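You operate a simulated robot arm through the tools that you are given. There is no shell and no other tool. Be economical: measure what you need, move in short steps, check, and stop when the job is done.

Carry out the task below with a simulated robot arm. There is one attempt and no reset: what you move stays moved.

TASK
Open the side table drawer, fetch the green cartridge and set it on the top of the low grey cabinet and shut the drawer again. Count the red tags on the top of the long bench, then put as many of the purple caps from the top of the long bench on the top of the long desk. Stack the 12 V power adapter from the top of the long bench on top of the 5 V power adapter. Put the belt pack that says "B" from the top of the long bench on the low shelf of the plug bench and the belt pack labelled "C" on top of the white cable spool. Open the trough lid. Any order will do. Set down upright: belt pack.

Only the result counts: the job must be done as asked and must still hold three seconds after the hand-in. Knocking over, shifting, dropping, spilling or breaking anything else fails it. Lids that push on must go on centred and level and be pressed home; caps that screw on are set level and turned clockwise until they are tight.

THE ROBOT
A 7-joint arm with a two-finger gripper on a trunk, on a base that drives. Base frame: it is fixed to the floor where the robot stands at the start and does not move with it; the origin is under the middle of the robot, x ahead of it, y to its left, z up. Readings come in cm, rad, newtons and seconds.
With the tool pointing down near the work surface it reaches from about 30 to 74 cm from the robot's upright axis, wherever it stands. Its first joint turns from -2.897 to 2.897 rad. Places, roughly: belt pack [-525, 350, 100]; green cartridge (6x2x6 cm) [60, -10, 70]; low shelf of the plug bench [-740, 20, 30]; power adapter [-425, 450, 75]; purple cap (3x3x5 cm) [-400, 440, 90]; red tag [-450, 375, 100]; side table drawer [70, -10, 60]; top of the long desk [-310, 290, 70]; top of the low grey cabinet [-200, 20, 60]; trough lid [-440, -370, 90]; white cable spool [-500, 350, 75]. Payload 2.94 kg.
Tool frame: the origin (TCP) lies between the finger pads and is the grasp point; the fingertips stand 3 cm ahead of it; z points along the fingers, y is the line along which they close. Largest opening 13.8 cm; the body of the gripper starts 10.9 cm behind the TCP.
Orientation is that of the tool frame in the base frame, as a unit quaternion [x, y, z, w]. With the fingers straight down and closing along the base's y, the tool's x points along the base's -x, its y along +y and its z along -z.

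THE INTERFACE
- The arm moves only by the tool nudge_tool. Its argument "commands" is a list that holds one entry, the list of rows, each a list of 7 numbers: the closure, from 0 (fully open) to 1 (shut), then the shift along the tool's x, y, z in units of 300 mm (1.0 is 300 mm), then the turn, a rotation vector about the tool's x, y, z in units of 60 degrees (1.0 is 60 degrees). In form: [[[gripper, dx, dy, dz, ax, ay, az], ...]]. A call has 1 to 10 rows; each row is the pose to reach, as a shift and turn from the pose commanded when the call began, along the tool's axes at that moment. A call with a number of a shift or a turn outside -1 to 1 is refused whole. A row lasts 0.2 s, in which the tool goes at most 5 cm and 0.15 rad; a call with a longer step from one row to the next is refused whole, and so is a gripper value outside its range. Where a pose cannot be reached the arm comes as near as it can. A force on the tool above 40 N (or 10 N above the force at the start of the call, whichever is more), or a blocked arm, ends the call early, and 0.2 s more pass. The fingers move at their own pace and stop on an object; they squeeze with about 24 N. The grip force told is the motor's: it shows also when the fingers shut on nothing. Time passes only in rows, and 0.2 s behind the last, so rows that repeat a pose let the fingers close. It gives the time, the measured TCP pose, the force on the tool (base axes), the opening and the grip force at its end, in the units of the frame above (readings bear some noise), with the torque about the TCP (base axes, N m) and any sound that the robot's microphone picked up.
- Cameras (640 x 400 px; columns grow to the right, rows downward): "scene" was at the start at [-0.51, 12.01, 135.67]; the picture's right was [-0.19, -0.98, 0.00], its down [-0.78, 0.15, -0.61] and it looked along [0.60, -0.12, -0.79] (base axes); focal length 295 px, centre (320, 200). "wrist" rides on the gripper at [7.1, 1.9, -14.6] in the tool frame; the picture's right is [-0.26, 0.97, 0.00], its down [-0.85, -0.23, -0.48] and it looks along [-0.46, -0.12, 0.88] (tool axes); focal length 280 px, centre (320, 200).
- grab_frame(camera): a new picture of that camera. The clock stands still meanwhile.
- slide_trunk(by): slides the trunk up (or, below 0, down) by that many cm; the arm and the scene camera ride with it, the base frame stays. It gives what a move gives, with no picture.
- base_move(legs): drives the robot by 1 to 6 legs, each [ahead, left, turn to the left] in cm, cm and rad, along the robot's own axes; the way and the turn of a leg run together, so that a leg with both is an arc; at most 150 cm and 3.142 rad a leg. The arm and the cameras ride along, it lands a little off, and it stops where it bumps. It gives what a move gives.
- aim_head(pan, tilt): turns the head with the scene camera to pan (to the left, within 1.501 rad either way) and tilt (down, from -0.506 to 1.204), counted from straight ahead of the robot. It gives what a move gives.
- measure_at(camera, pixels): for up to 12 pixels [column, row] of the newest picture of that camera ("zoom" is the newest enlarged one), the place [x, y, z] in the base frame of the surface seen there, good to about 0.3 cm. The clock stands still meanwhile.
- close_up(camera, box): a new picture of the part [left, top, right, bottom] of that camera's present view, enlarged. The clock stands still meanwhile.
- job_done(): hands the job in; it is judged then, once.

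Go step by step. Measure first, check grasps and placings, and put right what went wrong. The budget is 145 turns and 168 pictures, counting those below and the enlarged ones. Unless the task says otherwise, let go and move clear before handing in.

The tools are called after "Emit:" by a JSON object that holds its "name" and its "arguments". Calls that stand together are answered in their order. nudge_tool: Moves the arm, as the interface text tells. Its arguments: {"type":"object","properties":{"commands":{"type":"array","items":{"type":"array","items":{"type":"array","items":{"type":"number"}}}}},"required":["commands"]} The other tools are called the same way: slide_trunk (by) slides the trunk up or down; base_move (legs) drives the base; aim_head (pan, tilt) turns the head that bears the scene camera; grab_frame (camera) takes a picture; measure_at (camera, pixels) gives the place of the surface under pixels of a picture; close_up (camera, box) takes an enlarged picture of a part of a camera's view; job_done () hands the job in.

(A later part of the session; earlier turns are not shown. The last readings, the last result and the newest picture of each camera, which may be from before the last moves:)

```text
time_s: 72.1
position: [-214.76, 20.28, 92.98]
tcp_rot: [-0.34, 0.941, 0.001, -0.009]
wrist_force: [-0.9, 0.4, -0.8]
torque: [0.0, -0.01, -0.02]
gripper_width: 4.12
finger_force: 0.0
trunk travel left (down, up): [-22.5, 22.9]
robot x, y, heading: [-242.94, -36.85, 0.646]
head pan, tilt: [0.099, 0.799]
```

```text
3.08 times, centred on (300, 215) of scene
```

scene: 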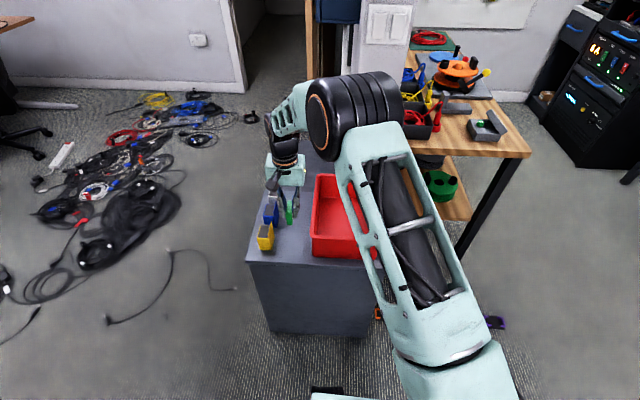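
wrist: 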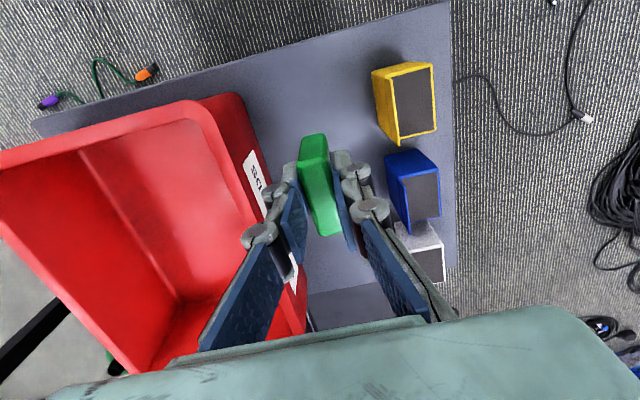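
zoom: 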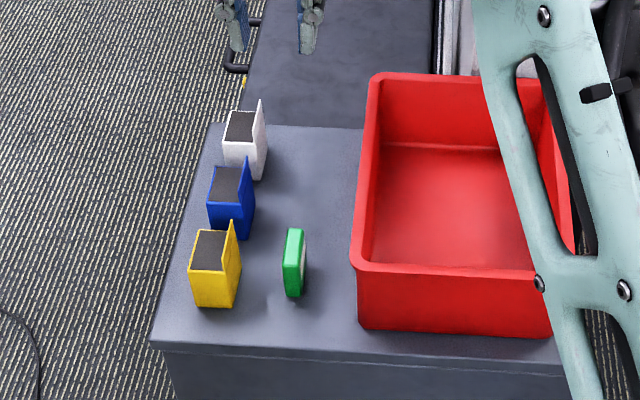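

The green cartridge stands upright and free. I draw the arm in and look left toward the desk and long bench.

Emit:
{"name": "nudge_tool", "arguments": {"commands": [[[0.7, 0.09, -0.033, 0, 0, 0, 0], [0.7, 0.18, -0.067, 0, 0, 0, 0], [0.7, 0.27, -0.1, 0, 0, 0, 0], [0.7, 0.36, -0.134, 0, 0, 0, 0], [0.7, 0.45, -0.167, 0, 0, 0, 0], [0.7, 0.54, -0.2, 0, 0, 0, 0], [0.7, 0.63, -0.234, 0, 0, 0, 0], [0.7, 0.713, -0.267, 0, 0, 0, 0]]]}}

Emit:
{"name": "aim_head", "arguments": {"pan": 1.2, "tilt": 0.4}}

Emit:
{"name": "grab_frame", "arguments": {"camera": "scene"}}

Emit:
{"name": "measure_at", "arguments": {"camera": "scene", "pixels": [[320, 100], [320, 150], [320, 200], [320, 250], [100, 150], [200, 150], [450, 150], [550, 150], [450, 220], [200, 220], [600, 250], [250, 110]]}}

```text
time_s: 73.9
position: [-226.1, 0.2, 93.4]
tcp_rot: [-0.339, 0.941, 0.002, -0.009]
wrist_force: [-0.3, -0.1, -0.2]
torque: [-0.03, 0.03, 0.01]
gripper_width: 4.13
finger_force: 0.1
trunk travel left (down, up): [-22.5, 22.9]
robot x, y, heading: [-243.24, -36.75, 0.643]
head pan, tilt: [0.099, 0.799]
```

```text
time_s: 75.3
position: [-226.02, 0.38, 93.35]
tcp_rot: [-0.34, 0.94, 0.002, -0.009]
wrist_force: [0.3, -0.3, 0.7]
torque: [0.01, 0.06, -0.02]
gripper_width: 4.13
finger_force: 0.0
trunk travel left (down, up): [-22.5, 22.9]
robot x, y, heading: [-243.36, -36.91, 0.645]
head pan, tilt: [1.201, 0.4]
```

```text
135 pictures are left
```

scene: 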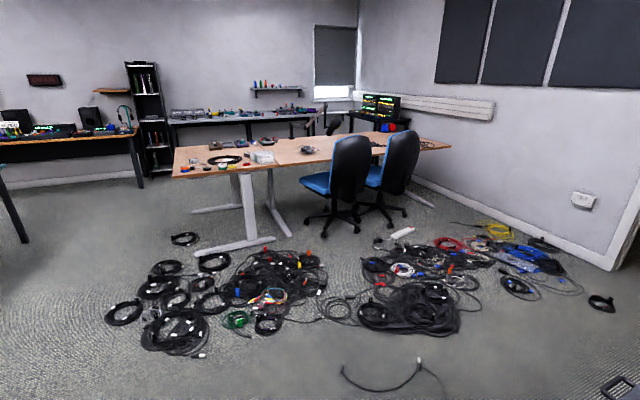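

```text
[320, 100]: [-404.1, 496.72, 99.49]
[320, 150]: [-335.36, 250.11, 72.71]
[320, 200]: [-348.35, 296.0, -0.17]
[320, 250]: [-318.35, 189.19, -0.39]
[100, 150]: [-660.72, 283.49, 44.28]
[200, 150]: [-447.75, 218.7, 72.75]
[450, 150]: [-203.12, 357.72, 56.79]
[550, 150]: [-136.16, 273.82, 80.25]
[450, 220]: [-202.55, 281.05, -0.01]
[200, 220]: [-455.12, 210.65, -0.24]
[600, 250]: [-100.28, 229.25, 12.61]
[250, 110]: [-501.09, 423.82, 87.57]
```

The path to the long bench goes left of the cable heaps and round the desk's left end. I measure those limits.

Emit:
{"name": "measure_at", "arguments": {"camera": "scene", "pixels": [[106, 312], [145, 345], [170, 238], [195, 240], [172, 178], [180, 148], [195, 210], [22, 240], [142, 186], [170, 125], [240, 120], [130, 180]]}}

Emit:
{"name": "close_up", "arguments": {"camera": "scene", "box": [100, 50, 420, 250]}}

```text
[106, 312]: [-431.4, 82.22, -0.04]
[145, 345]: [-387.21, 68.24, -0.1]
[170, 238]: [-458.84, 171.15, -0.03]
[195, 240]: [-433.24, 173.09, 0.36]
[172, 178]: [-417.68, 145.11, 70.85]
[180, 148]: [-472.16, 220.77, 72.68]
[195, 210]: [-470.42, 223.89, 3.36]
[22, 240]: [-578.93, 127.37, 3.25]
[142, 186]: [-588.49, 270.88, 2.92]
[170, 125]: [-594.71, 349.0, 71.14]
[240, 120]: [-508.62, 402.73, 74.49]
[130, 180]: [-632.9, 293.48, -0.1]
```

```text
2.00 times, centred on (260, 150) of scene
```

zoom: 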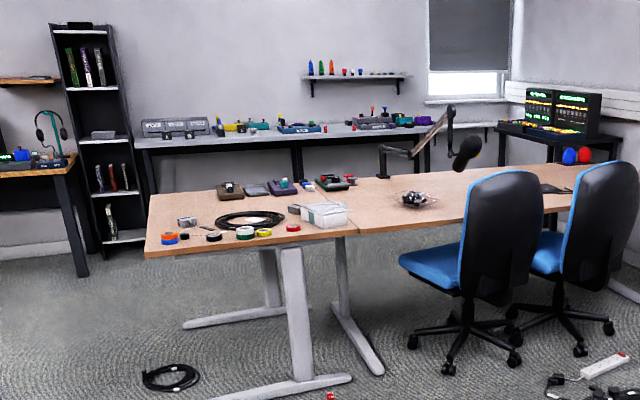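

The lane at u≈-315 seems clear. I check the lone cable at (345,365)-(440,395) and heap's near edge before driving.

Emit:
{"name": "measure_at", "arguments": {"camera": "scene", "pixels": [[342, 370], [385, 391], [440, 385], [418, 362], [170, 357], [200, 357], [400, 330], [255, 333], [118, 325]]}}

Emit:
{"name": "aim_head", "arguments": {"pan": 1.5, "tilt": 0.75}}

Emit:
{"name": "grab_frame", "arguments": {"camera": "scene"}}

```text
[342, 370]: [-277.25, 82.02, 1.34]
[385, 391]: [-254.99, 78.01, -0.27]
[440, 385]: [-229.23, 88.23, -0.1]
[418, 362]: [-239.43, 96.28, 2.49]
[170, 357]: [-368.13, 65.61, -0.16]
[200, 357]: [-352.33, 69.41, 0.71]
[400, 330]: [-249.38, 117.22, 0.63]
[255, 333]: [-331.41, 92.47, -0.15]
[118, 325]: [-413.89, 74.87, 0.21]
```

```text
time_s: 76.1
position: [-225.93, 0.28, 93.3]
tcp_rot: [-0.339, 0.941, 0.001, -0.009]
wrist_force: [0.9, -0.2, -0.4]
torque: [-0.01, 0.01, 0.05]
gripper_width: 4.13
finger_force: 0.1
trunk travel left (down, up): [-22.5, 22.9]
robot x, y, heading: [-243.37, -36.74, 0.642]
head pan, tilt: [1.499, 0.75]
```

```text
133 pictures are left
```

scene: 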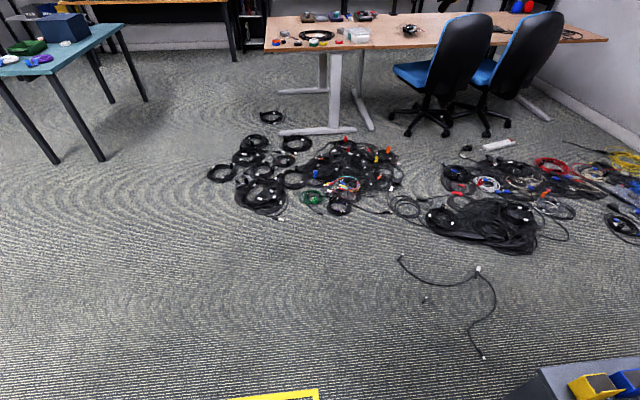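

All clear: I turn to face the bench side and drive the planned lane round the heaps and the desk's left end.

Emit:
{"name": "base_move", "arguments": {"legs": [[0, 0, 1.62], [63, 0, 0], [85, 100, 0], [125, 3, 0], [100, -30, 0], [40, -50, 0]]}}

Emit:
{"name": "aim_head", "arguments": {"pan": -0.9, "tilt": 0.45}}

Emit:
{"name": "grab_frame", "arguments": {"camera": "scene"}}

```text
time_s: 107.7
position: [-572.83, 273.58, 93.3]
tcp_rot: [0.922, -0.387, 0.005, 0.007]
wrist_force: [-1.5, 0.0, -0.1]
torque: [-0.01, -0.01, 0.02]
gripper_width: 4.16
finger_force: 0.2
trunk travel left (down, up): [-22.5, 22.9]
robot x, y, heading: [-534.19, 259.77, 2.299]
head pan, tilt: [1.499, 0.75]
```

```text
time_s: 109.9
position: [-572.87, 273.8, 93.26]
tcp_rot: [0.922, -0.387, 0.005, 0.007]
wrist_force: [-0.1, 0.0, 0.1]
torque: [0.02, -0.03, 0.01]
gripper_width: 4.14
finger_force: 0.0
trunk travel left (down, up): [-22.5, 22.9]
robot x, y, heading: [-534.24, 260.35, 2.303]
head pan, tilt: [-0.901, 0.45]
```

```text
132 pictures are left
```

scene: 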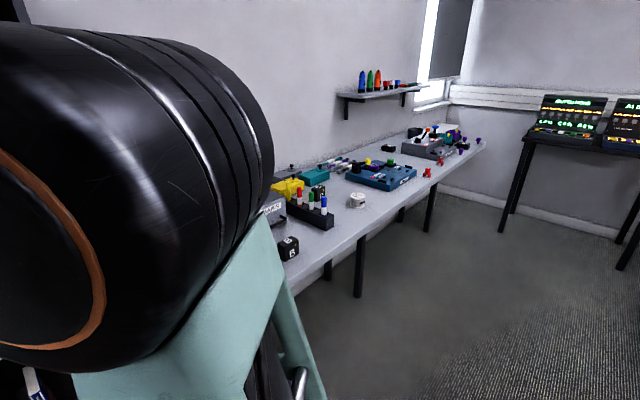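

The bench runs along to the right. I measure its edge and shapes for driving along it.

Emit:
{"name": "measure_at", "arguments": {"camera": "scene", "pixels": [[290, 278], [340, 248], [420, 200], [484, 150], [357, 198], [290, 250], [428, 173], [462, 150], [478, 141], [400, 93], [340, 110]]}}

Emit:
{"name": "close_up", "arguments": {"camera": "scene", "box": [260, 110, 500, 270]}}

```text
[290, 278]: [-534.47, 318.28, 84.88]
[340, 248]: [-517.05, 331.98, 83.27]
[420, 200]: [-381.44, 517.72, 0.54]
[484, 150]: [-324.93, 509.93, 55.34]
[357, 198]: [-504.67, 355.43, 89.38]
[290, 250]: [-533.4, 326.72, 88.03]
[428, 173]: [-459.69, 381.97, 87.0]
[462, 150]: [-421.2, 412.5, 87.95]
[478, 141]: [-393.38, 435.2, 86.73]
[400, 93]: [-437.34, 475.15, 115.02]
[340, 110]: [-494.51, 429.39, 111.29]
```

```text
2.50 times, centred on (380, 190) of scene
```

zoom: 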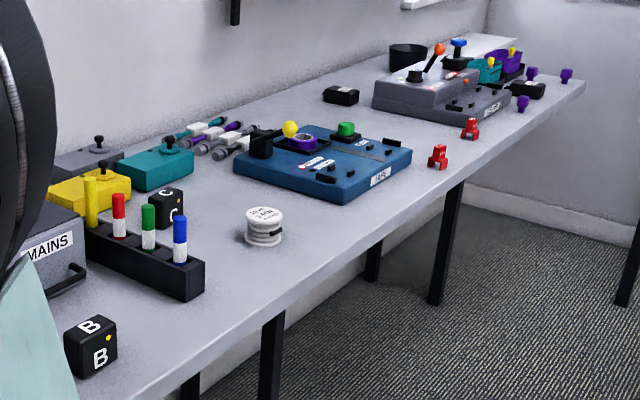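

The bench top's z is about 84 with front edge at n≈586. Belt packs B and C, the spool, red tags and purple caps are seen. I move right 55 cm, closer by 5, and survey.

Emit:
{"name": "base_move", "arguments": {"legs": [[0, -55, -0.03]]}}

Emit:
{"name": "aim_head", "arguments": {"pan": -0.6, "tilt": 0.7}}

Emit:
{"name": "grab_frame", "arguments": {"camera": "scene"}}

Emit:
{"name": "aim_head", "arguments": {"pan": 0.9, "tilt": 0.7}}

Emit:
{"name": "grab_frame", "arguments": {"camera": "scene"}}

```text
time_s: 115.1
position: [-531.44, 310.12, 93.35]
tcp_rot: [0.915, -0.403, 0.005, 0.007]
wrist_force: [0.6, 0.7, 0.0]
torque: [-0.02, 0.02, -0.02]
gripper_width: 4.12
finger_force: 0.1
trunk travel left (down, up): [-22.5, 22.9]
robot x, y, heading: [-493.86, 294.92, 2.265]
head pan, tilt: [-0.901, 0.45]
```

```text
time_s: 115.9
position: [-531.51, 310.14, 93.33]
tcp_rot: [0.915, -0.404, 0.006, 0.007]
wrist_force: [0.4, -0.3, 1.1]
torque: [0.01, 0.03, 0.02]
gripper_width: 4.11
finger_force: 0.1
trunk travel left (down, up): [-22.5, 22.9]
robot x, y, heading: [-493.53, 295.04, 2.265]
head pan, tilt: [-0.6, 0.7]
```

```text
130 pictures are left
```

scene: 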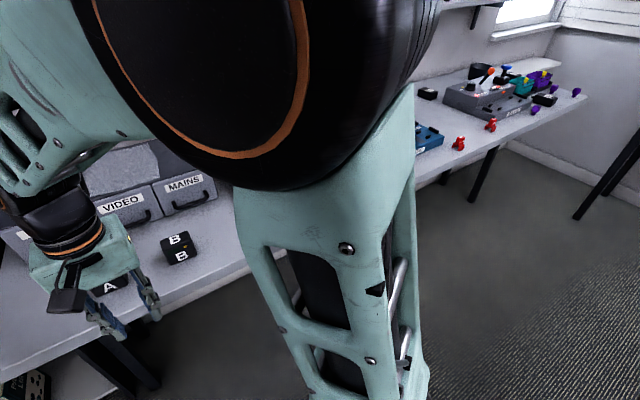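

```text
time_s: 117.5
position: [-531.42, 310.07, 93.18]
tcp_rot: [0.915, -0.404, 0.006, 0.007]
wrist_force: [0.3, 0.1, 0.0]
torque: [0.0, 0.01, -0.04]
gripper_width: 4.15
finger_force: 0.0
trunk travel left (down, up): [-22.5, 22.9]
robot x, y, heading: [-493.53, 295.21, 2.263]
head pan, tilt: [0.901, 0.7]
```

```text
129 pictures are left
```

scene: 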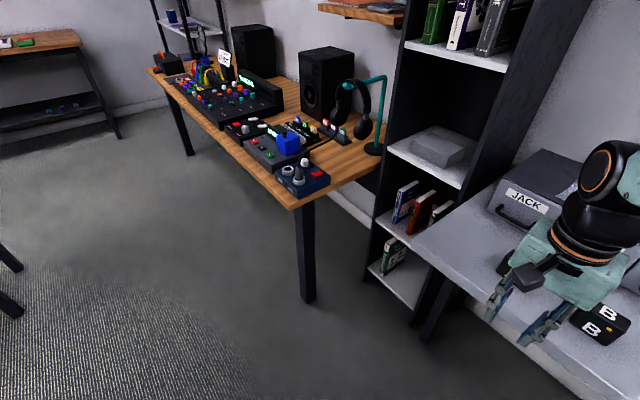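

The hand hovers right over packs A and B. I raise it 14 cm and use the wrist camera as survey.

Emit:
{"name": "nudge_tool", "arguments": {"commands": [[[0.5, 0, 0, -0.12, 0, 0, 0], [0.5, 0, 0, -0.26, 0, 0, 0], [0.5, 0, 0, -0.4, 0, 0, 0], [0.5, 0, 0, -0.5, 0, 0, 0]]]}}

Emit:
{"name": "grab_frame", "arguments": {"camera": "wrist"}}

Emit:
{"name": "aim_head", "arguments": {"pan": 0.2, "tilt": 0.8}}

Emit:
{"name": "grab_frame", "arguments": {"camera": "scene"}}

```text
time_s: 118.5
position: [-531.46, 310.28, 108.57]
tcp_rot: [0.915, -0.404, 0.006, 0.008]
wrist_force: [0.3, -0.2, -0.9]
torque: [-0.01, -0.02, -0.03]
gripper_width: 6.9
finger_force: 0.1
trunk travel left (down, up): [-22.5, 22.9]
robot x, y, heading: [-493.6, 295.11, 2.263]
head pan, tilt: [0.901, 0.7]
```

```text
128 pictures are left
```

wrist: 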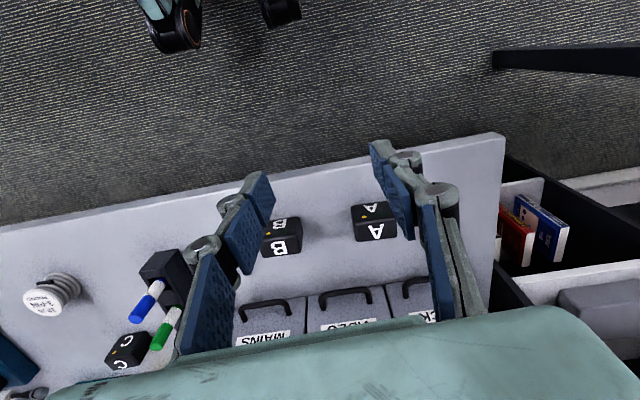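

```text
time_s: 119.6
position: [-531.4, 310.37, 108.43]
tcp_rot: [0.915, -0.404, 0.007, 0.007]
wrist_force: [0.9, 0.2, 0.4]
torque: [0.0, 0.03, 0.0]
gripper_width: 6.9
finger_force: 0.0
trunk travel left (down, up): [-22.5, 22.9]
robot x, y, heading: [-493.43, 294.67, 2.258]
head pan, tilt: [0.201, 0.799]
```

```text
127 pictures are left
```

scene: 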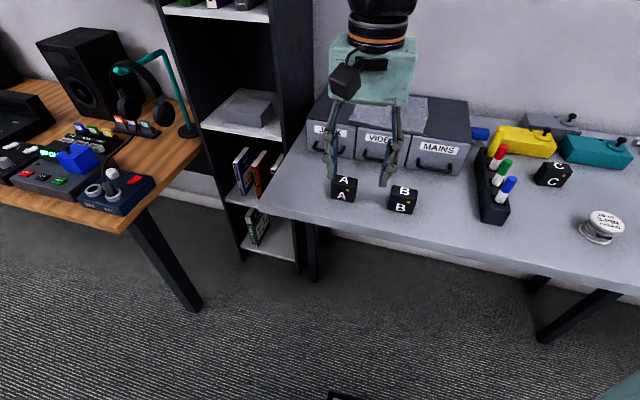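

Now C pack (553,173) and spool (605,225) are in view; I take a close-up and measure them, and the space around.

Emit:
{"name": "close_up", "arguments": {"camera": "scene", "box": [460, 120, 640, 260]}}

Emit:
{"name": "measure_at", "arguments": {"camera": "scene", "pixels": [[553, 166], [538, 170], [571, 172], [552, 182], [607, 217], [592, 219], [622, 217], [607, 226], [580, 215], [500, 200], [530, 220], [605, 240]]}}

```text
2.86 times, centred on (550, 190) of scene
```

zoom: 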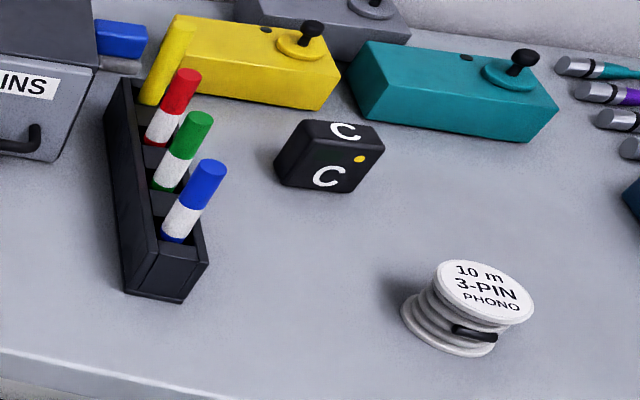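

```text
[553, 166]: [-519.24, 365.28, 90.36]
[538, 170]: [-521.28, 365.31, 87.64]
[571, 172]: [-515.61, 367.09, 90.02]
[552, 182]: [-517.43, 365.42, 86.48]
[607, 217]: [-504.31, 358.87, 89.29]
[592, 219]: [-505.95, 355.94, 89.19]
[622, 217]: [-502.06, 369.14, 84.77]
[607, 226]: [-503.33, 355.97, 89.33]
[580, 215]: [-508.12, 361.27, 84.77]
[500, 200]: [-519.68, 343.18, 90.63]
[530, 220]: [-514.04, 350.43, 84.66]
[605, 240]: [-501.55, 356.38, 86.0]
```

Emit:
{"name": "measure_at", "arguments": {"camera": "zoom", "pixels": [[306, 124], [325, 122], [362, 127], [380, 148], [355, 155], [330, 148], [300, 150], [318, 140], [275, 165], [350, 190], [470, 275], [443, 285], [485, 315], [530, 300], [495, 265]]}}

```text
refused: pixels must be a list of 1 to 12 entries
```

Emit:
{"name": "measure_at", "arguments": {"camera": "zoom", "pixels": [[306, 124], [362, 127], [380, 148], [355, 155], [310, 145], [300, 150], [275, 165], [350, 190], [443, 285], [485, 315], [530, 300], [480, 265]]}}

```text
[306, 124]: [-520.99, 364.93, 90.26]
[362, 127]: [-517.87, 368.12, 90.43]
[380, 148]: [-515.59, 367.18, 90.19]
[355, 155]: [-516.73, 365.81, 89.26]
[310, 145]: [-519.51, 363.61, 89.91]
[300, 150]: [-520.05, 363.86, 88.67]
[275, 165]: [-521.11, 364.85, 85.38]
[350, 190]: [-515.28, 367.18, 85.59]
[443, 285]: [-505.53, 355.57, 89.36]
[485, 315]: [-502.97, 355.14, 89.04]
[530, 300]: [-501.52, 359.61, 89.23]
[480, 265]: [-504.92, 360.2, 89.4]
```

C is about 75 cm away, just too far; I drive 10 ahead and 20 right, then check the teal box's front.

Emit:
{"name": "base_move", "arguments": {"legs": [[10, -20, 0]]}}

Emit:
{"name": "aim_head", "arguments": {"pan": -0.1, "tilt": 0.95}}

Emit:
{"name": "grab_frame", "arguments": {"camera": "scene"}}

```text
time_s: 122.0
position: [-522.23, 330.73, 108.41]
tcp_rot: [0.915, -0.403, 0.005, 0.007]
wrist_force: [-0.3, -0.5, 0.8]
torque: [0.0, 0.04, 0.0]
gripper_width: 6.88
finger_force: 0.0
trunk travel left (down, up): [-22.5, 22.9]
robot x, y, heading: [-484.3, 315.19, 2.268]
head pan, tilt: [0.201, 0.799]
```

```text
time_s: 122.8
position: [-522.27, 330.77, 108.39]
tcp_rot: [0.915, -0.403, 0.006, 0.008]
wrist_force: [-0.5, 0.4, 0.7]
torque: [-0.01, -0.02, 0.0]
gripper_width: 6.9
finger_force: 0.1
trunk travel left (down, up): [-22.5, 22.9]
robot x, y, heading: [-484.51, 315.4, 2.26]
head pan, tilt: [-0.099, 0.949]
```

```text
125 pictures are left
```

scene: 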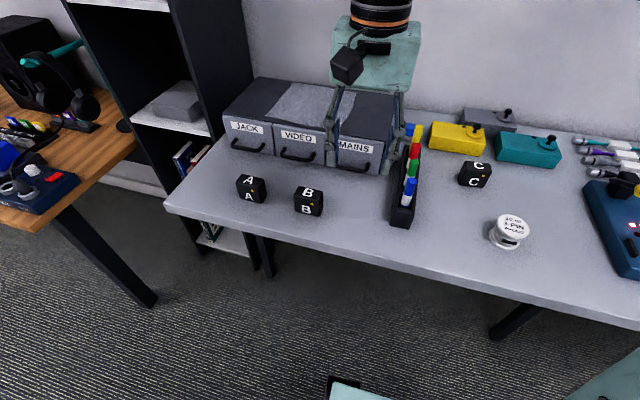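

I bring the hand over pack C with nominal orientation, fingers to close along its width.

Emit:
{"name": "nudge_tool", "arguments": {"commands": [[[0.45, -0.077, -0.0893, 0.02, 0, 0, 0.005], [0.35, -0.154, -0.1787, 0.04, 0, 0, 0.01], [0.35, -0.231, -0.268, 0.07, 0, 0, 0.015], [0.35, -0.308, -0.357, 0.1, 0, 0, 0.02], [0.35, -0.385, -0.447, 0.14, 0, 0, 0.025], [0.35, -0.462, -0.536, 0.18, 0, 0, 0.03], [0.35, -0.539, -0.625, 0.23, 0, 0, 0.035], [0.35, -0.616, -0.715, 0.28, 0, 0, 0.04], [0.35, -0.693, -0.804, 0.33, 0, 0, 0.042], [0.35, -0.77, -0.893, 0.38, 0, 0, 0.045]]]}}

Emit:
{"name": "grab_frame", "arguments": {"camera": "wrist"}}

```text
time_s: 125.0
position: [-517.99, 365.72, 96.27]
tcp_rot: [0.905, -0.425, 0.005, 0.007]
wrist_force: [-0.5, 1.2, 0.2]
torque: [0.04, 0.0, 0.0]
gripper_width: 9.0
finger_force: 0.0
trunk travel left (down, up): [-22.5, 22.9]
robot x, y, heading: [-484.57, 315.79, 2.264]
head pan, tilt: [-0.099, 0.949]
```

```text
124 pictures are left
```

wrist: 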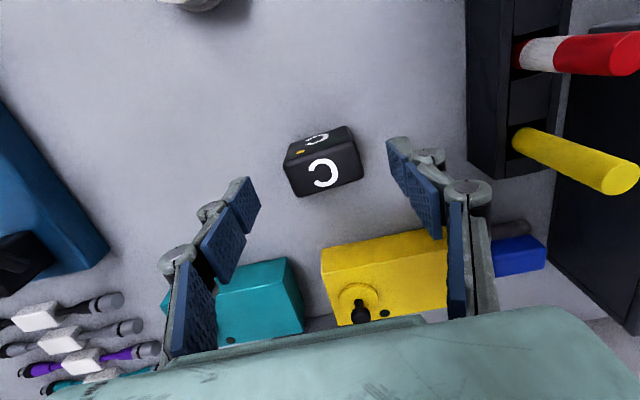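

Pack C sits between the fingers at (322,165). I verify its corners.

Emit:
{"name": "measure_at", "arguments": {"camera": "wrist", "pixels": [[288, 162], [352, 140], [296, 193], [360, 178], [325, 165], [285, 150], [345, 128], [305, 145]]}}

```text
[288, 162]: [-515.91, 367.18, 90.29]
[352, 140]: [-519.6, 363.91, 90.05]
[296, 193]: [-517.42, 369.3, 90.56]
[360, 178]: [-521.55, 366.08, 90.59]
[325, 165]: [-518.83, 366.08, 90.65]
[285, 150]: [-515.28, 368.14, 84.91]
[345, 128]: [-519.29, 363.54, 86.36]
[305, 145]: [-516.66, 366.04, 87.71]
```

Nearly centred; I shift 1 cm forward, descend to z 88.7, and grip.

Emit:
{"name": "nudge_tool", "arguments": {"commands": [[[0.35, -0.033, 0, 0.05, 0, 0, 0], [0.35, -0.033, 0, 0.12, 0, 0, 0], [0.35, -0.033, 0, 0.19, 0, 0, 0], [0.35, -0.033, 0, 0.253, 0, 0, 0], [0.6, -0.033, 0, 0.253, 0, 0, 0], [0.8, -0.033, 0, 0.253, 0, 0, 0], [0.9, -0.033, 0, 0.253, 0, 0, 0], [0.9, -0.033, 0, 0.253, 0, 0, 0]]]}}

Emit:
{"name": "grab_frame", "arguments": {"camera": "wrist"}}

```text
time_s: 126.8
position: [-518.69, 366.17, 88.77]
tcp_rot: [0.905, -0.426, 0.004, 0.008]
wrist_force: [-0.2, 0.3, 1.9]
torque: [0.07, 0.0, 0.01]
gripper_width: 6.01
finger_force: 23.9
trunk travel left (down, up): [-22.5, 22.9]
robot x, y, heading: [-484.52, 315.3, 2.264]
head pan, tilt: [-0.099, 0.949]
```

```text
123 pictures are left
```

wrist: 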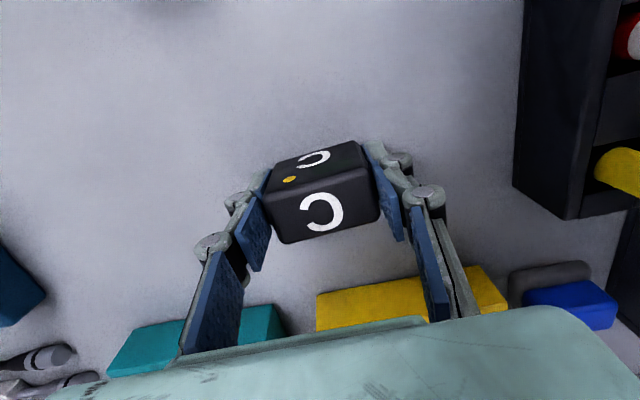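

Gripped at 6.0 cm. I lift it and take a fresh close-up of the spool to fix its centre.

Emit:
{"name": "nudge_tool", "arguments": {"commands": [[[0.9, 0, 0, -0.08, 0, 0, 0], [0.9, 0, 0, -0.18, 0, 0, 0], [0.9, 0, 0, -0.3, 0, 0, 0]]]}}

Emit:
{"name": "close_up", "arguments": {"camera": "scene", "box": [470, 200, 550, 260]}}

```text
time_s: 127.6
position: [-518.9, 366.37, 97.9]
tcp_rot: [0.905, -0.424, 0.005, 0.008]
wrist_force: [-0.7, -0.3, -1.9]
torque: [0.0, 0.01, -0.01]
gripper_width: 5.94
finger_force: 24.1
trunk travel left (down, up): [-22.5, 22.9]
robot x, y, heading: [-484.39, 315.67, 2.264]
head pan, tilt: [-0.099, 0.949]
```

```text
6.67 times, centred on (510, 230) of scene
```

zoom: 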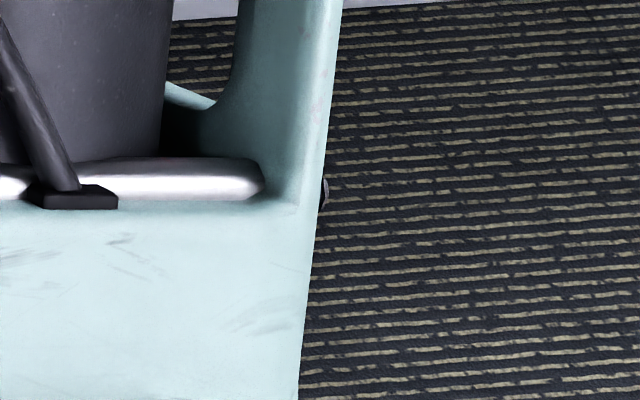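

The arm blocks the head camera. I move 8 cm toward the front so the wrist camera sees the spool beside the pack.

Emit:
{"name": "nudge_tool", "arguments": {"commands": [[[0.9, 0.1, 0, 0, 0, 0, 0], [0.9, 0.2, 0, 0, 0, 0, 0], [0.9, 0.3, 0, 0, 0, 0, 0]]]}}

Emit:
{"name": "grab_frame", "arguments": {"camera": "wrist"}}

```text
time_s: 128.4
position: [-513.09, 359.32, 98.04]
tcp_rot: [0.905, -0.424, 0.005, 0.007]
wrist_force: [0.6, 0.5, -2.7]
torque: [-0.04, -0.02, -0.01]
gripper_width: 5.95
finger_force: 24.8
trunk travel left (down, up): [-22.5, 22.9]
robot x, y, heading: [-484.14, 315.22, 2.26]
head pan, tilt: [-0.099, 0.949]
```

```text
121 pictures are left
```

wrist: 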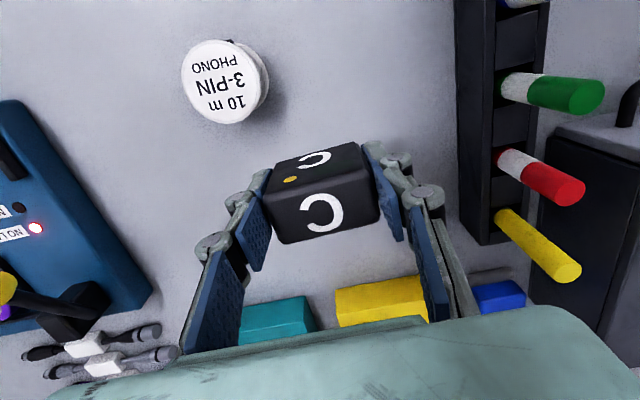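

Spool disc is clear at (219,82). I measure its rim and the held pack.

Emit:
{"name": "measure_at", "arguments": {"camera": "wrist", "pixels": [[219, 82], [184, 82], [255, 82], [219, 43], [219, 120], [196, 52], [243, 112], [322, 212], [283, 185], [365, 170], [290, 238], [375, 210]]}}

```text
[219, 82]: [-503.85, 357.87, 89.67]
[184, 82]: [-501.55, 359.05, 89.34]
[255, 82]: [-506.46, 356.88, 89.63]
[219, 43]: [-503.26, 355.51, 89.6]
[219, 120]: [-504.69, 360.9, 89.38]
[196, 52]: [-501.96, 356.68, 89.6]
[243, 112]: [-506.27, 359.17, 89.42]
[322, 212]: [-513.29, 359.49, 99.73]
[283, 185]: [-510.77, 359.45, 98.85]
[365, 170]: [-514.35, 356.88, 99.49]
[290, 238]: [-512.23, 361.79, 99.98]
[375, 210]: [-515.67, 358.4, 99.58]
```

Disc centre (-504.0, 358.0, 89.5), pack centre matches the TCP. I move over and lower gently.

Emit:
{"name": "nudge_tool", "arguments": {"commands": [[[0.9, 0.076, -0.071, 0, 0, 0, 0], [0.9, 0.151, -0.142, 0, 0, 0, 0], [0.9, 0.227, -0.213, 0, 0, 0, 0], [0.9, 0.227, -0.213, 0.06, 0, 0, 0], [0.9, 0.227, -0.213, 0.11, 0, 0, 0], [0.9, 0.227, -0.213, 0.13, 0, 0, 0], [0.9, 0.227, -0.213, 0.14, 0, 0, 0]]]}}

Emit:
{"name": "grab_frame", "arguments": {"camera": "wrist"}}

```text
time_s: 130.0
position: [-503.68, 358.24, 93.75]
tcp_rot: [0.905, -0.425, 0.005, 0.007]
wrist_force: [0.0, -0.9, -1.3]
torque: [0.02, 0.02, -0.05]
gripper_width: 5.92
finger_force: 24.0
trunk travel left (down, up): [-22.5, 22.9]
robot x, y, heading: [-484.21, 315.12, 2.267]
head pan, tilt: [-0.099, 0.949]
```

```text
120 pictures are left
```

wrist: 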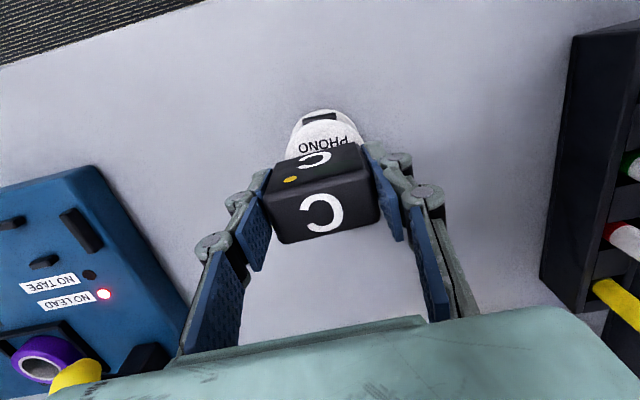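

Pack is over the disc, not touching yet. I lower in fine steps.

Emit:
{"name": "nudge_tool", "arguments": {"commands": [[[0.9, 0, 0, 0.005, 0, 0, 0], [0.9, 0, 0, 0.01, 0, 0, 0], [0.9, 0, 0, 0.014, 0, 0, 0]]]}}

```text
time_s: 130.8
position: [-503.6, 358.24, 93.51]
tcp_rot: [0.905, -0.424, 0.005, 0.008]
wrist_force: [-0.3, 0.1, -2.3]
torque: [-0.03, 0.01, -0.01]
gripper_width: 5.91
finger_force: 24.0
trunk travel left (down, up): [-22.5, 22.9]
robot x, y, heading: [-484.29, 314.94, 2.258]
head pan, tilt: [-0.099, 0.949]
```

Emit:
{"name": "nudge_tool", "arguments": {"commands": [[[0.9, 0, 0, 0.005, 0, 0, 0], [0.9, 0, 0, 0.01, 0, 0, 0], [0.9, 0, 0, 0.015, 0, 0, 0]]]}}

```text
time_s: 131.6
position: [-503.58, 358.38, 93.28]
tcp_rot: [0.905, -0.425, 0.002, 0.005]
wrist_force: [-0.9, 0.2, 19.5]
torque: [0.03, 0.03, 0.14]
gripper_width: 5.98
finger_force: 24.2
trunk travel left (down, up): [-22.5, 22.9]
robot x, y, heading: [-484.24, 315.2, 2.258]
head pan, tilt: [-0.099, 0.949]
```

Contact (19.5 N). I ease up 0.1 cm, open and rise.

Emit:
{"name": "nudge_tool", "arguments": {"commands": [[[0.9, 0, 0, -0.004, 0, 0, 0], [0.7, 0, 0, -0.004, 0, 0, 0], [0.4, 0, 0, -0.004, 0, 0, 0], [0.35, 0, 0, -0.004, 0, 0, 0], [0.35, 0, 0, -0.004, 0, 0, 0], [0.35, 0, 0, -0.08, 0, 0, 0], [0.35, 0, 0, -0.2, 0, 0, 0], [0.35, 0, 0, -0.34, 0, 0, 0], [0.35, 0, 0, -0.48, 0, 0, 0]]]}}

Emit:
{"name": "grab_frame", "arguments": {"camera": "wrist"}}

```text
time_s: 133.6
position: [-503.87, 358.68, 107.5]
tcp_rot: [0.906, -0.424, 0.005, 0.007]
wrist_force: [-0.4, -0.1, -0.1]
torque: [-0.03, -0.02, 0.02]
gripper_width: 8.95
finger_force: 0.0
trunk travel left (down, up): [-22.5, 22.9]
robot x, y, heading: [-484.11, 315.63, 2.259]
head pan, tilt: [-0.099, 0.949]
```

```text
119 pictures are left
```

wrist: 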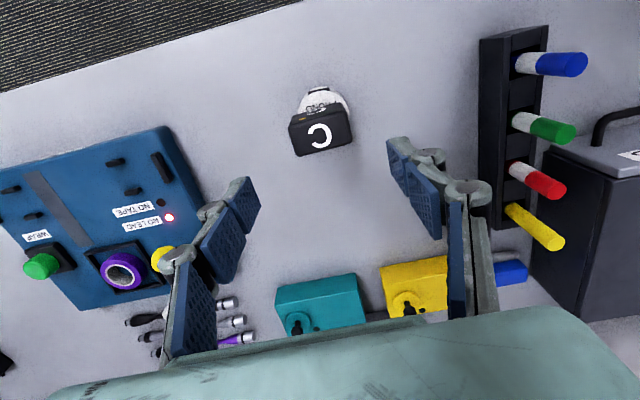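

Pack C stands on the spool. I check its centring by measuring, then go on to the right side of the bench.

Emit:
{"name": "measure_at", "arguments": {"camera": "wrist", "pixels": [[290, 128], [347, 113], [298, 154], [352, 142], [318, 92], [300, 105], [345, 100], [305, 100]]}}

Emit:
{"name": "close_up", "arguments": {"camera": "wrist", "box": [260, 60, 390, 180]}}

```text
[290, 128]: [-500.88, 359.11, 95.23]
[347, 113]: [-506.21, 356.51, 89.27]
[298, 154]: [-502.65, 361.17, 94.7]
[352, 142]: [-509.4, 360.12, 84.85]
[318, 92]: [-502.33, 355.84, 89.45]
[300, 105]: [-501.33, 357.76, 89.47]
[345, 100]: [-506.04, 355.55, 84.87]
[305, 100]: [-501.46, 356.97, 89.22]
```

```text
3.33 times, centred on (325, 120) of wrist
```

zoom: 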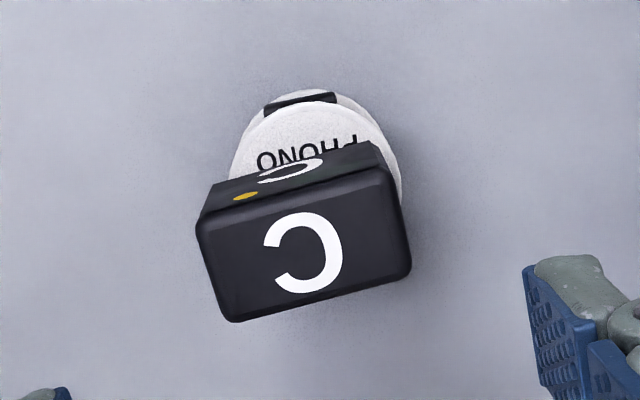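

C is well seated. I retract the hand a bit, drive 85 cm right, and view the right part of the bench.

Emit:
{"name": "nudge_tool", "arguments": {"commands": [[[0.35, 0.1, 0, -0.05, 0, 0, 0], [0.35, 0.2, 0, -0.1, 0, 0, 0], [0.35, 0.3, 0, -0.15, 0, 0, 0]]]}}

Emit:
{"name": "base_move", "arguments": {"legs": [[0, -85, 0]]}}

Emit:
{"name": "aim_head", "arguments": {"pan": 0.3, "tilt": 0.85}}

Emit:
{"name": "grab_frame", "arguments": {"camera": "scene"}}

Emit:
{"name": "grab_frame", "arguments": {"camera": "wrist"}}

```text
time_s: 134.4
position: [-497.95, 351.77, 111.61]
tcp_rot: [0.905, -0.425, 0.009, 0.009]
wrist_force: [-0.3, 0.7, 0.3]
torque: [0.01, 0.0, 0.01]
gripper_width: 8.97
finger_force: 0.1
trunk travel left (down, up): [-22.5, 22.9]
robot x, y, heading: [-484.23, 315.33, 2.263]
head pan, tilt: [-0.099, 0.949]
```

```text
time_s: 142.2
position: [-433.57, 406.06, 111.82]
tcp_rot: [0.908, -0.419, 0.005, 0.007]
wrist_force: [-0.5, 0.0, 0.0]
torque: [0.01, -0.02, -0.05]
gripper_width: 8.96
finger_force: 0.0
trunk travel left (down, up): [-22.5, 22.9]
robot x, y, heading: [-419.7, 369.58, 2.271]
head pan, tilt: [-0.099, 0.949]
```

```text
time_s: 143.1
position: [-433.5, 406.03, 111.75]
tcp_rot: [0.908, -0.419, 0.008, 0.008]
wrist_force: [0.0, 0.3, -1.1]
torque: [-0.01, 0.0, 0.04]
gripper_width: 8.97
finger_force: 0.1
trunk travel left (down, up): [-22.5, 22.9]
robot x, y, heading: [-419.09, 369.74, 2.272]
head pan, tilt: [0.3, 0.85]
```

```text
117 pictures are left
```

scene: 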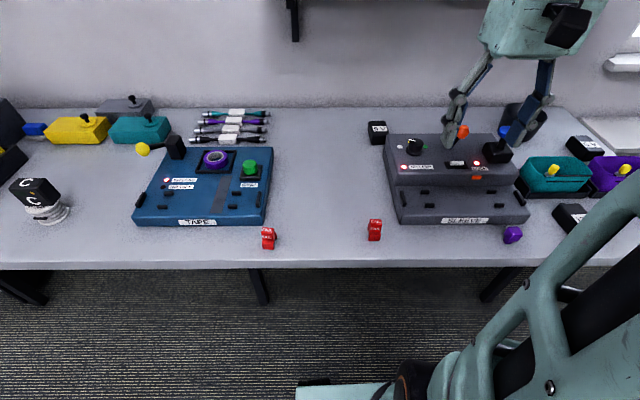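

```text
116 pictures are left
```

wrist: 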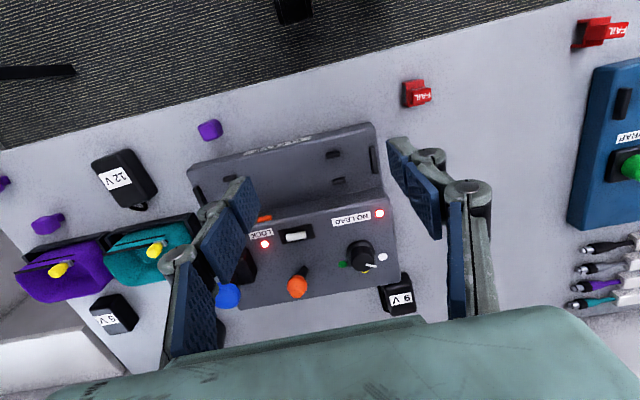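

Two red FAIL tags so far, three purple caps, and adapters at wrist (120,180), (110,315), (398,298). I read their labels.

Emit:
{"name": "close_up", "arguments": {"camera": "wrist", "box": [0, 100, 240, 350]}}

Emit:
{"name": "close_up", "arguments": {"camera": "scene", "box": [340, 90, 640, 270]}}

Emit:
{"name": "measure_at", "arguments": {"camera": "wrist", "pixels": [[210, 130], [48, 224], [2, 183], [120, 175], [108, 312], [398, 297], [415, 95], [600, 32], [0, 148], [100, 130]]}}

```text
1.60 times, centred on (120, 225) of wrist
```

zoom: 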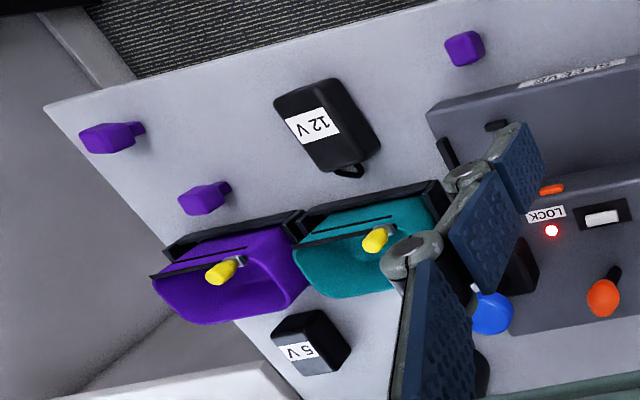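

```text
2.13 times, centred on (490, 180) of scene
```

zoom: 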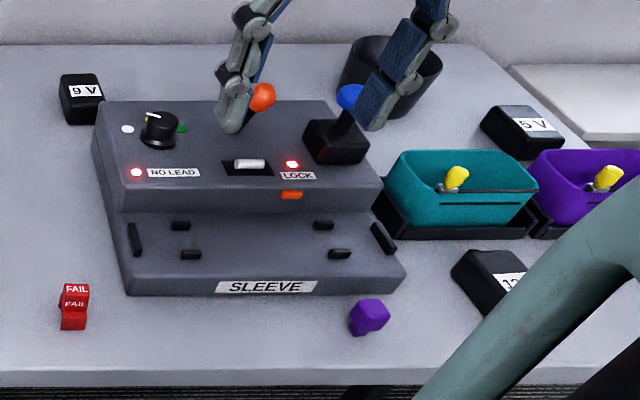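

```text
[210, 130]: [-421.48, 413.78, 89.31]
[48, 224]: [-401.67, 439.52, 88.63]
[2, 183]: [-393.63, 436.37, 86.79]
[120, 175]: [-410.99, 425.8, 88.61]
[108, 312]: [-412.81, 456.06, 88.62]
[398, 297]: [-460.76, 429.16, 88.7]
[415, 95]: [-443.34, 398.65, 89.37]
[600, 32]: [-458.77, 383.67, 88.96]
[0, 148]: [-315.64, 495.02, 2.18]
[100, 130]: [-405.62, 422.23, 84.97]
```

5 V and 12 V are found, the third is 9 V. I move 38 cm right to work on that end and look for more tags.

Emit:
{"name": "base_move", "arguments": {"legs": [[0, -38, 0]]}}

Emit:
{"name": "aim_head", "arguments": {"pan": -0.35, "tilt": 0.85}}

Emit:
{"name": "grab_frame", "arguments": {"camera": "scene"}}

Emit:
{"name": "grab_frame", "arguments": {"camera": "wrist"}}

```text
time_s: 146.9
position: [-405.51, 430.16, 111.64]
tcp_rot: [0.91, -0.415, 0.008, 0.008]
wrist_force: [0.2, -0.6, 0.1]
torque: [0.01, -0.01, 0.03]
gripper_width: 8.96
finger_force: 0.1
trunk travel left (down, up): [-22.5, 22.9]
robot x, y, heading: [-390.91, 393.85, 2.285]
head pan, tilt: [0.3, 0.85]
```

```text
time_s: 147.9
position: [-405.5, 430.19, 111.83]
tcp_rot: [0.909, -0.416, 0.008, 0.009]
wrist_force: [0.3, -0.8, -0.6]
torque: [-0.02, 0.01, 0.06]
gripper_width: 8.95
finger_force: 0.0
trunk travel left (down, up): [-22.5, 22.9]
robot x, y, heading: [-391.34, 394.15, 2.279]
head pan, tilt: [-0.351, 0.85]
```

```text
113 pictures are left
```

scene: 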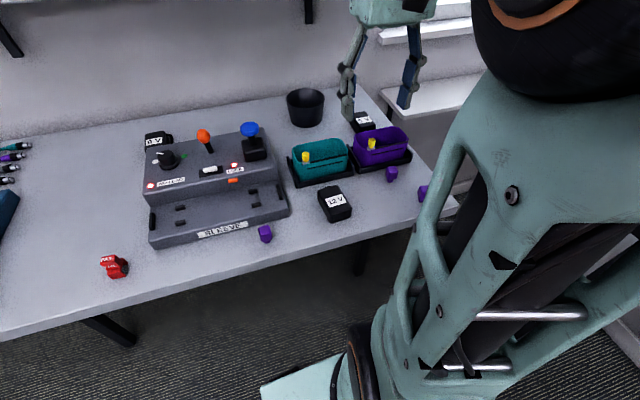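

```text
112 pictures are left
```

wrist: 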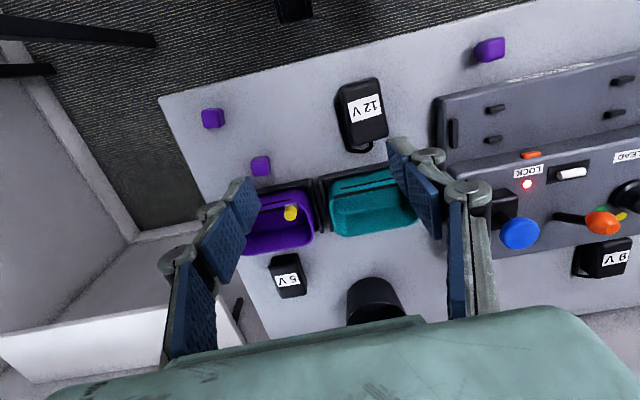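

No further tags at this end: the count is 2. Now I measure the 12 V and 5 V adapters.

Emit:
{"name": "close_up", "arguments": {"camera": "wrist", "box": [240, 60, 420, 320]}}

Emit:
{"name": "measure_at", "arguments": {"camera": "wrist", "pixels": [[340, 90], [375, 82], [348, 128], [384, 118], [362, 108], [272, 258], [297, 254], [276, 288], [302, 284], [287, 272], [365, 148], [350, 150]]}}

```text
1.54 times, centred on (330, 190) of wrist
```

zoom: 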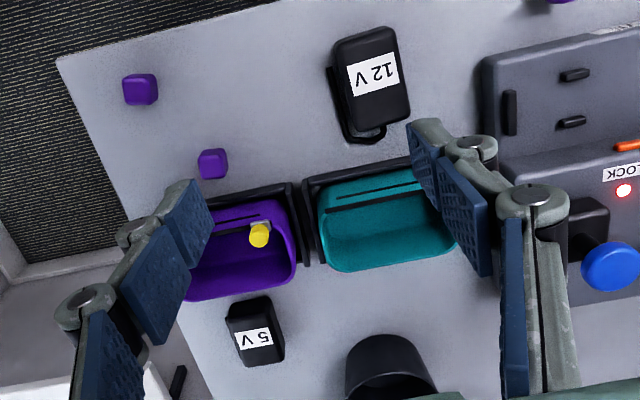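

```text
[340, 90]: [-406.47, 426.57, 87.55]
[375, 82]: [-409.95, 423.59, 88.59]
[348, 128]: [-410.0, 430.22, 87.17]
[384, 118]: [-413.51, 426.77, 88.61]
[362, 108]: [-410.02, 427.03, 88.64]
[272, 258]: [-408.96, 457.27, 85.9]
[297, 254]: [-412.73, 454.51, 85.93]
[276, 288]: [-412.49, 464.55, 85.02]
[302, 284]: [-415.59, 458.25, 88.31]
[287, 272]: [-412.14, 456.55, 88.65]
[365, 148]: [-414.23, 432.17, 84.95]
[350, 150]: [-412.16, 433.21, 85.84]
```

Emit:
{"name": "measure_at", "arguments": {"camera": "zoom", "pixels": [[340, 50], [392, 34], [405, 103], [358, 122], [233, 322], [266, 312], [280, 345], [246, 358], [256, 335], [374, 75]]}}

```text
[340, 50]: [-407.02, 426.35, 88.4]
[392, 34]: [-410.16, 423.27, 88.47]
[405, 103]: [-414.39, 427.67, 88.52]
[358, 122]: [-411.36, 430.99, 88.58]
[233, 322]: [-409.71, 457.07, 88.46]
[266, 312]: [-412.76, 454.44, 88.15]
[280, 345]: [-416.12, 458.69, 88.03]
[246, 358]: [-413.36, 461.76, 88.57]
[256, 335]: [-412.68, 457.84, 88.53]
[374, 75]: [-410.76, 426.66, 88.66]
```

12 V centre (-410.7, 427.1), 5 V centre (-413.0, 458.0). I go down over the 12 V and close across its width.

Emit:
{"name": "nudge_tool", "arguments": {"commands": [[[0.35, -0.012, 0.066, 0.1, 0, 0, -0.018], [0.35, -0.023, 0.132, 0.22, 0, 0, -0.036], [0.35, -0.035, 0.198, 0.34, 0, 0, -0.053], [0.35, -0.035, 0.198, 0.47, 0, 0, -0.053], [0.35, -0.035, 0.198, 0.6, 0, 0, -0.053], [0.35, -0.035, 0.198, 0.7, 0, 0, -0.053], [0.35, -0.035, 0.198, 0.76, 0, 0, -0.053], [0.35, -0.035, 0.198, 0.78, 0, 0, -0.053], [0.6, -0.035, 0.198, 0.78, 0, 0, -0.053], [0.9, -0.035, 0.198, 0.78, 0, 0, -0.053]]]}}

Emit:
{"name": "nudge_tool", "arguments": {"commands": [[[0.95, 0, 0, 0, 0, 0, 0], [0.95, 0, 0, 0, 0, 0, 0]]]}}

Emit:
{"name": "grab_frame", "arguments": {"camera": "wrist"}}

```text
time_s: 150.1
position: [-410.45, 426.45, 88.51]
tcp_rot: [0.921, -0.389, 0.008, 0.009]
wrist_force: [0.2, 0.9, -0.7]
torque: [0.03, 0.02, -0.03]
gripper_width: 5.15
finger_force: 24.4
trunk travel left (down, up): [-22.5, 22.9]
robot x, y, heading: [-390.82, 394.31, 2.283]
head pan, tilt: [-0.351, 0.85]
```

```text
time_s: 150.7
position: [-410.46, 426.49, 88.37]
tcp_rot: [0.921, -0.391, 0.008, 0.009]
wrist_force: [0.4, 0.7, 0.1]
torque: [0.0, -0.01, -0.03]
gripper_width: 5.12
finger_force: 24.1
trunk travel left (down, up): [-22.5, 22.9]
robot x, y, heading: [-390.81, 394.16, 2.285]
head pan, tilt: [-0.351, 0.85]
```

```text
110 pictures are left
```

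wrist: 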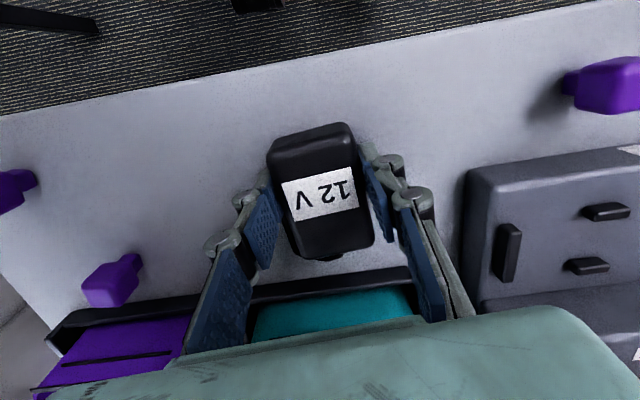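

Gripped (5.12 cm). I lift 12 cm and carry it over the trays to above the 5 V adapter, turned to its angle.

Emit:
{"name": "nudge_tool", "arguments": {"commands": [[[0.95, 0, 0, -0.1, 0, 0, 0], [0.95, 0, 0, -0.25, 0, 0, 0], [0.95, 0, 0, -0.4, 0, 0, 0], [0.95, -0.113, -0.096, -0.4, 0, 0, 0.01], [0.95, -0.226, -0.191, -0.4, 0, 0, 0.02], [0.95, -0.339, -0.287, -0.4, 0, 0, 0.04], [0.95, -0.451, -0.383, -0.4, 0, 0, 0.05], [0.95, -0.564, -0.479, -0.4, 0, 0, 0.06], [0.95, -0.677, -0.574, -0.4, 0, 0, 0.07], [0.95, -0.79, -0.67, -0.4, 0, 0, 0.08]]]}}

Emit:
{"name": "grab_frame", "arguments": {"camera": "wrist"}}

Emit:
{"name": "grab_frame", "arguments": {"camera": "scene"}}

```text
time_s: 152.9
position: [-412.7, 457.72, 99.3]
tcp_rot: [0.903, -0.428, 0.01, 0.009]
wrist_force: [0.5, 0.1, -0.5]
torque: [-0.01, 0.02, 0.05]
gripper_width: 5.11
finger_force: 23.6
trunk travel left (down, up): [-22.5, 22.9]
robot x, y, heading: [-391.42, 393.91, 2.283]
head pan, tilt: [-0.351, 0.85]
```

```text
109 pictures are left
```

wrist: 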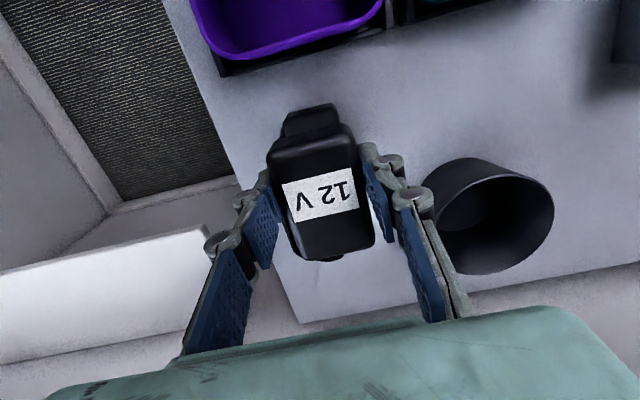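

```text
108 pictures are left
```

scene: 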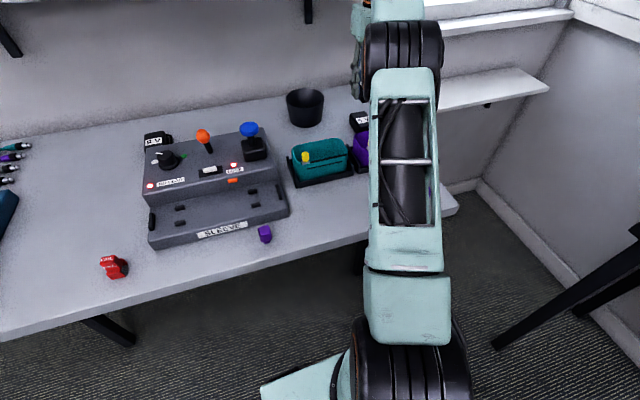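

The 12 V hovers; the 5 V's end shows at (310,118), and the black cup's rim at (440,200) is close to the right finger. I measure both.

Emit:
{"name": "measure_at", "arguments": {"camera": "wrist", "pixels": [[432, 195], [437, 215], [455, 170], [470, 265], [490, 165], [290, 120], [330, 110], [310, 125], [345, 205], [300, 150], [320, 195]]}}

```text
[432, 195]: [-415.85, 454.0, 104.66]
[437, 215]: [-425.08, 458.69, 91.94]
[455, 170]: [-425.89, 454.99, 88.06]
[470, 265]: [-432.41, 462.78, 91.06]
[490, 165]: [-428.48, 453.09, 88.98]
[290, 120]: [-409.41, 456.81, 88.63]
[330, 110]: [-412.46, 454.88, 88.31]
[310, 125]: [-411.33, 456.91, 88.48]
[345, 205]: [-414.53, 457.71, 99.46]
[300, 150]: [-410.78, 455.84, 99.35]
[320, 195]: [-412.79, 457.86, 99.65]
```

Both centres agree within 0.3 cm and the cup is clear of the fingers. I lower to just above contact.

Emit:
{"name": "nudge_tool", "arguments": {"commands": [[[0.95, 0, 0, 0.08, 0, 0, 0], [0.95, 0, 0, 0.16, 0, 0, 0], [0.95, 0, 0, 0.205, 0, 0, 0], [0.95, 0, 0, 0.22, 0, 0, 0], [0.95, 0, 0, 0.228, 0, 0, 0]]]}}

Emit:
{"name": "grab_frame", "arguments": {"camera": "wrist"}}

```text
time_s: 154.1
position: [-412.56, 457.64, 92.82]
tcp_rot: [0.904, -0.428, 0.008, 0.009]
wrist_force: [0.8, -0.3, -1.6]
torque: [0.0, 0.01, -0.03]
gripper_width: 5.12
finger_force: 23.9
trunk travel left (down, up): [-22.5, 22.9]
robot x, y, heading: [-391.06, 394.18, 2.282]
head pan, tilt: [-0.351, 0.85]
```

```text
107 pictures are left
```

wrist: 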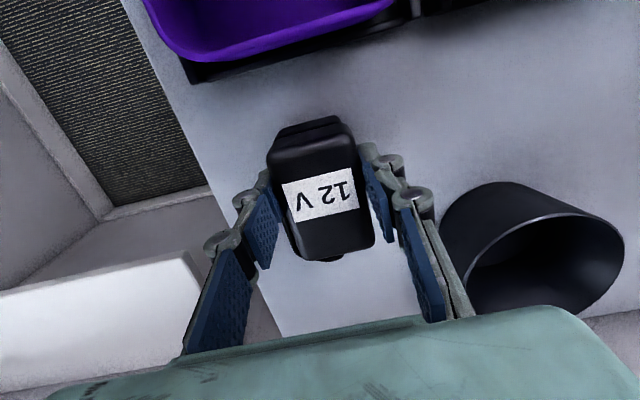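

Emit:
{"name": "nudge_tool", "arguments": {"commands": [[[0.95, 0, 0, 0.008, 0, 0, 0], [0.95, 0, 0, 0.016, 0, 0, 0], [0.95, 0, 0, 0.024, 0, 0, 0]]]}}

```text
time_s: 154.9
position: [-412.54, 457.65, 92.19]
tcp_rot: [0.904, -0.428, 0.008, 0.009]
wrist_force: [0.8, 0.9, -1.3]
torque: [-0.02, -0.01, -0.01]
gripper_width: 5.1
finger_force: 23.8
trunk travel left (down, up): [-22.5, 22.9]
robot x, y, heading: [-390.89, 394.44, 2.282]
head pan, tilt: [-0.351, 0.85]
```

No contact yet at 92.19; I go on in 0.15 cm steps.

Emit:
{"name": "nudge_tool", "arguments": {"commands": [[[0.95, 0, 0, 0.005, 0, 0, 0], [0.95, 0, 0, 0.01, 0, 0, 0], [0.95, 0, 0, 0.014, 0, 0, 0]]]}}

```text
time_s: 155.7
position: [-412.59, 457.62, 92.01]
tcp_rot: [0.904, -0.428, 0.005, 0.006]
wrist_force: [-0.7, 2.9, 12.6]
torque: [-0.24, -0.09, -0.01]
gripper_width: 5.12
finger_force: 24.4
trunk travel left (down, up): [-22.5, 22.9]
robot x, y, heading: [-391.25, 393.91, 2.283]
head pan, tilt: [-0.351, 0.85]
```

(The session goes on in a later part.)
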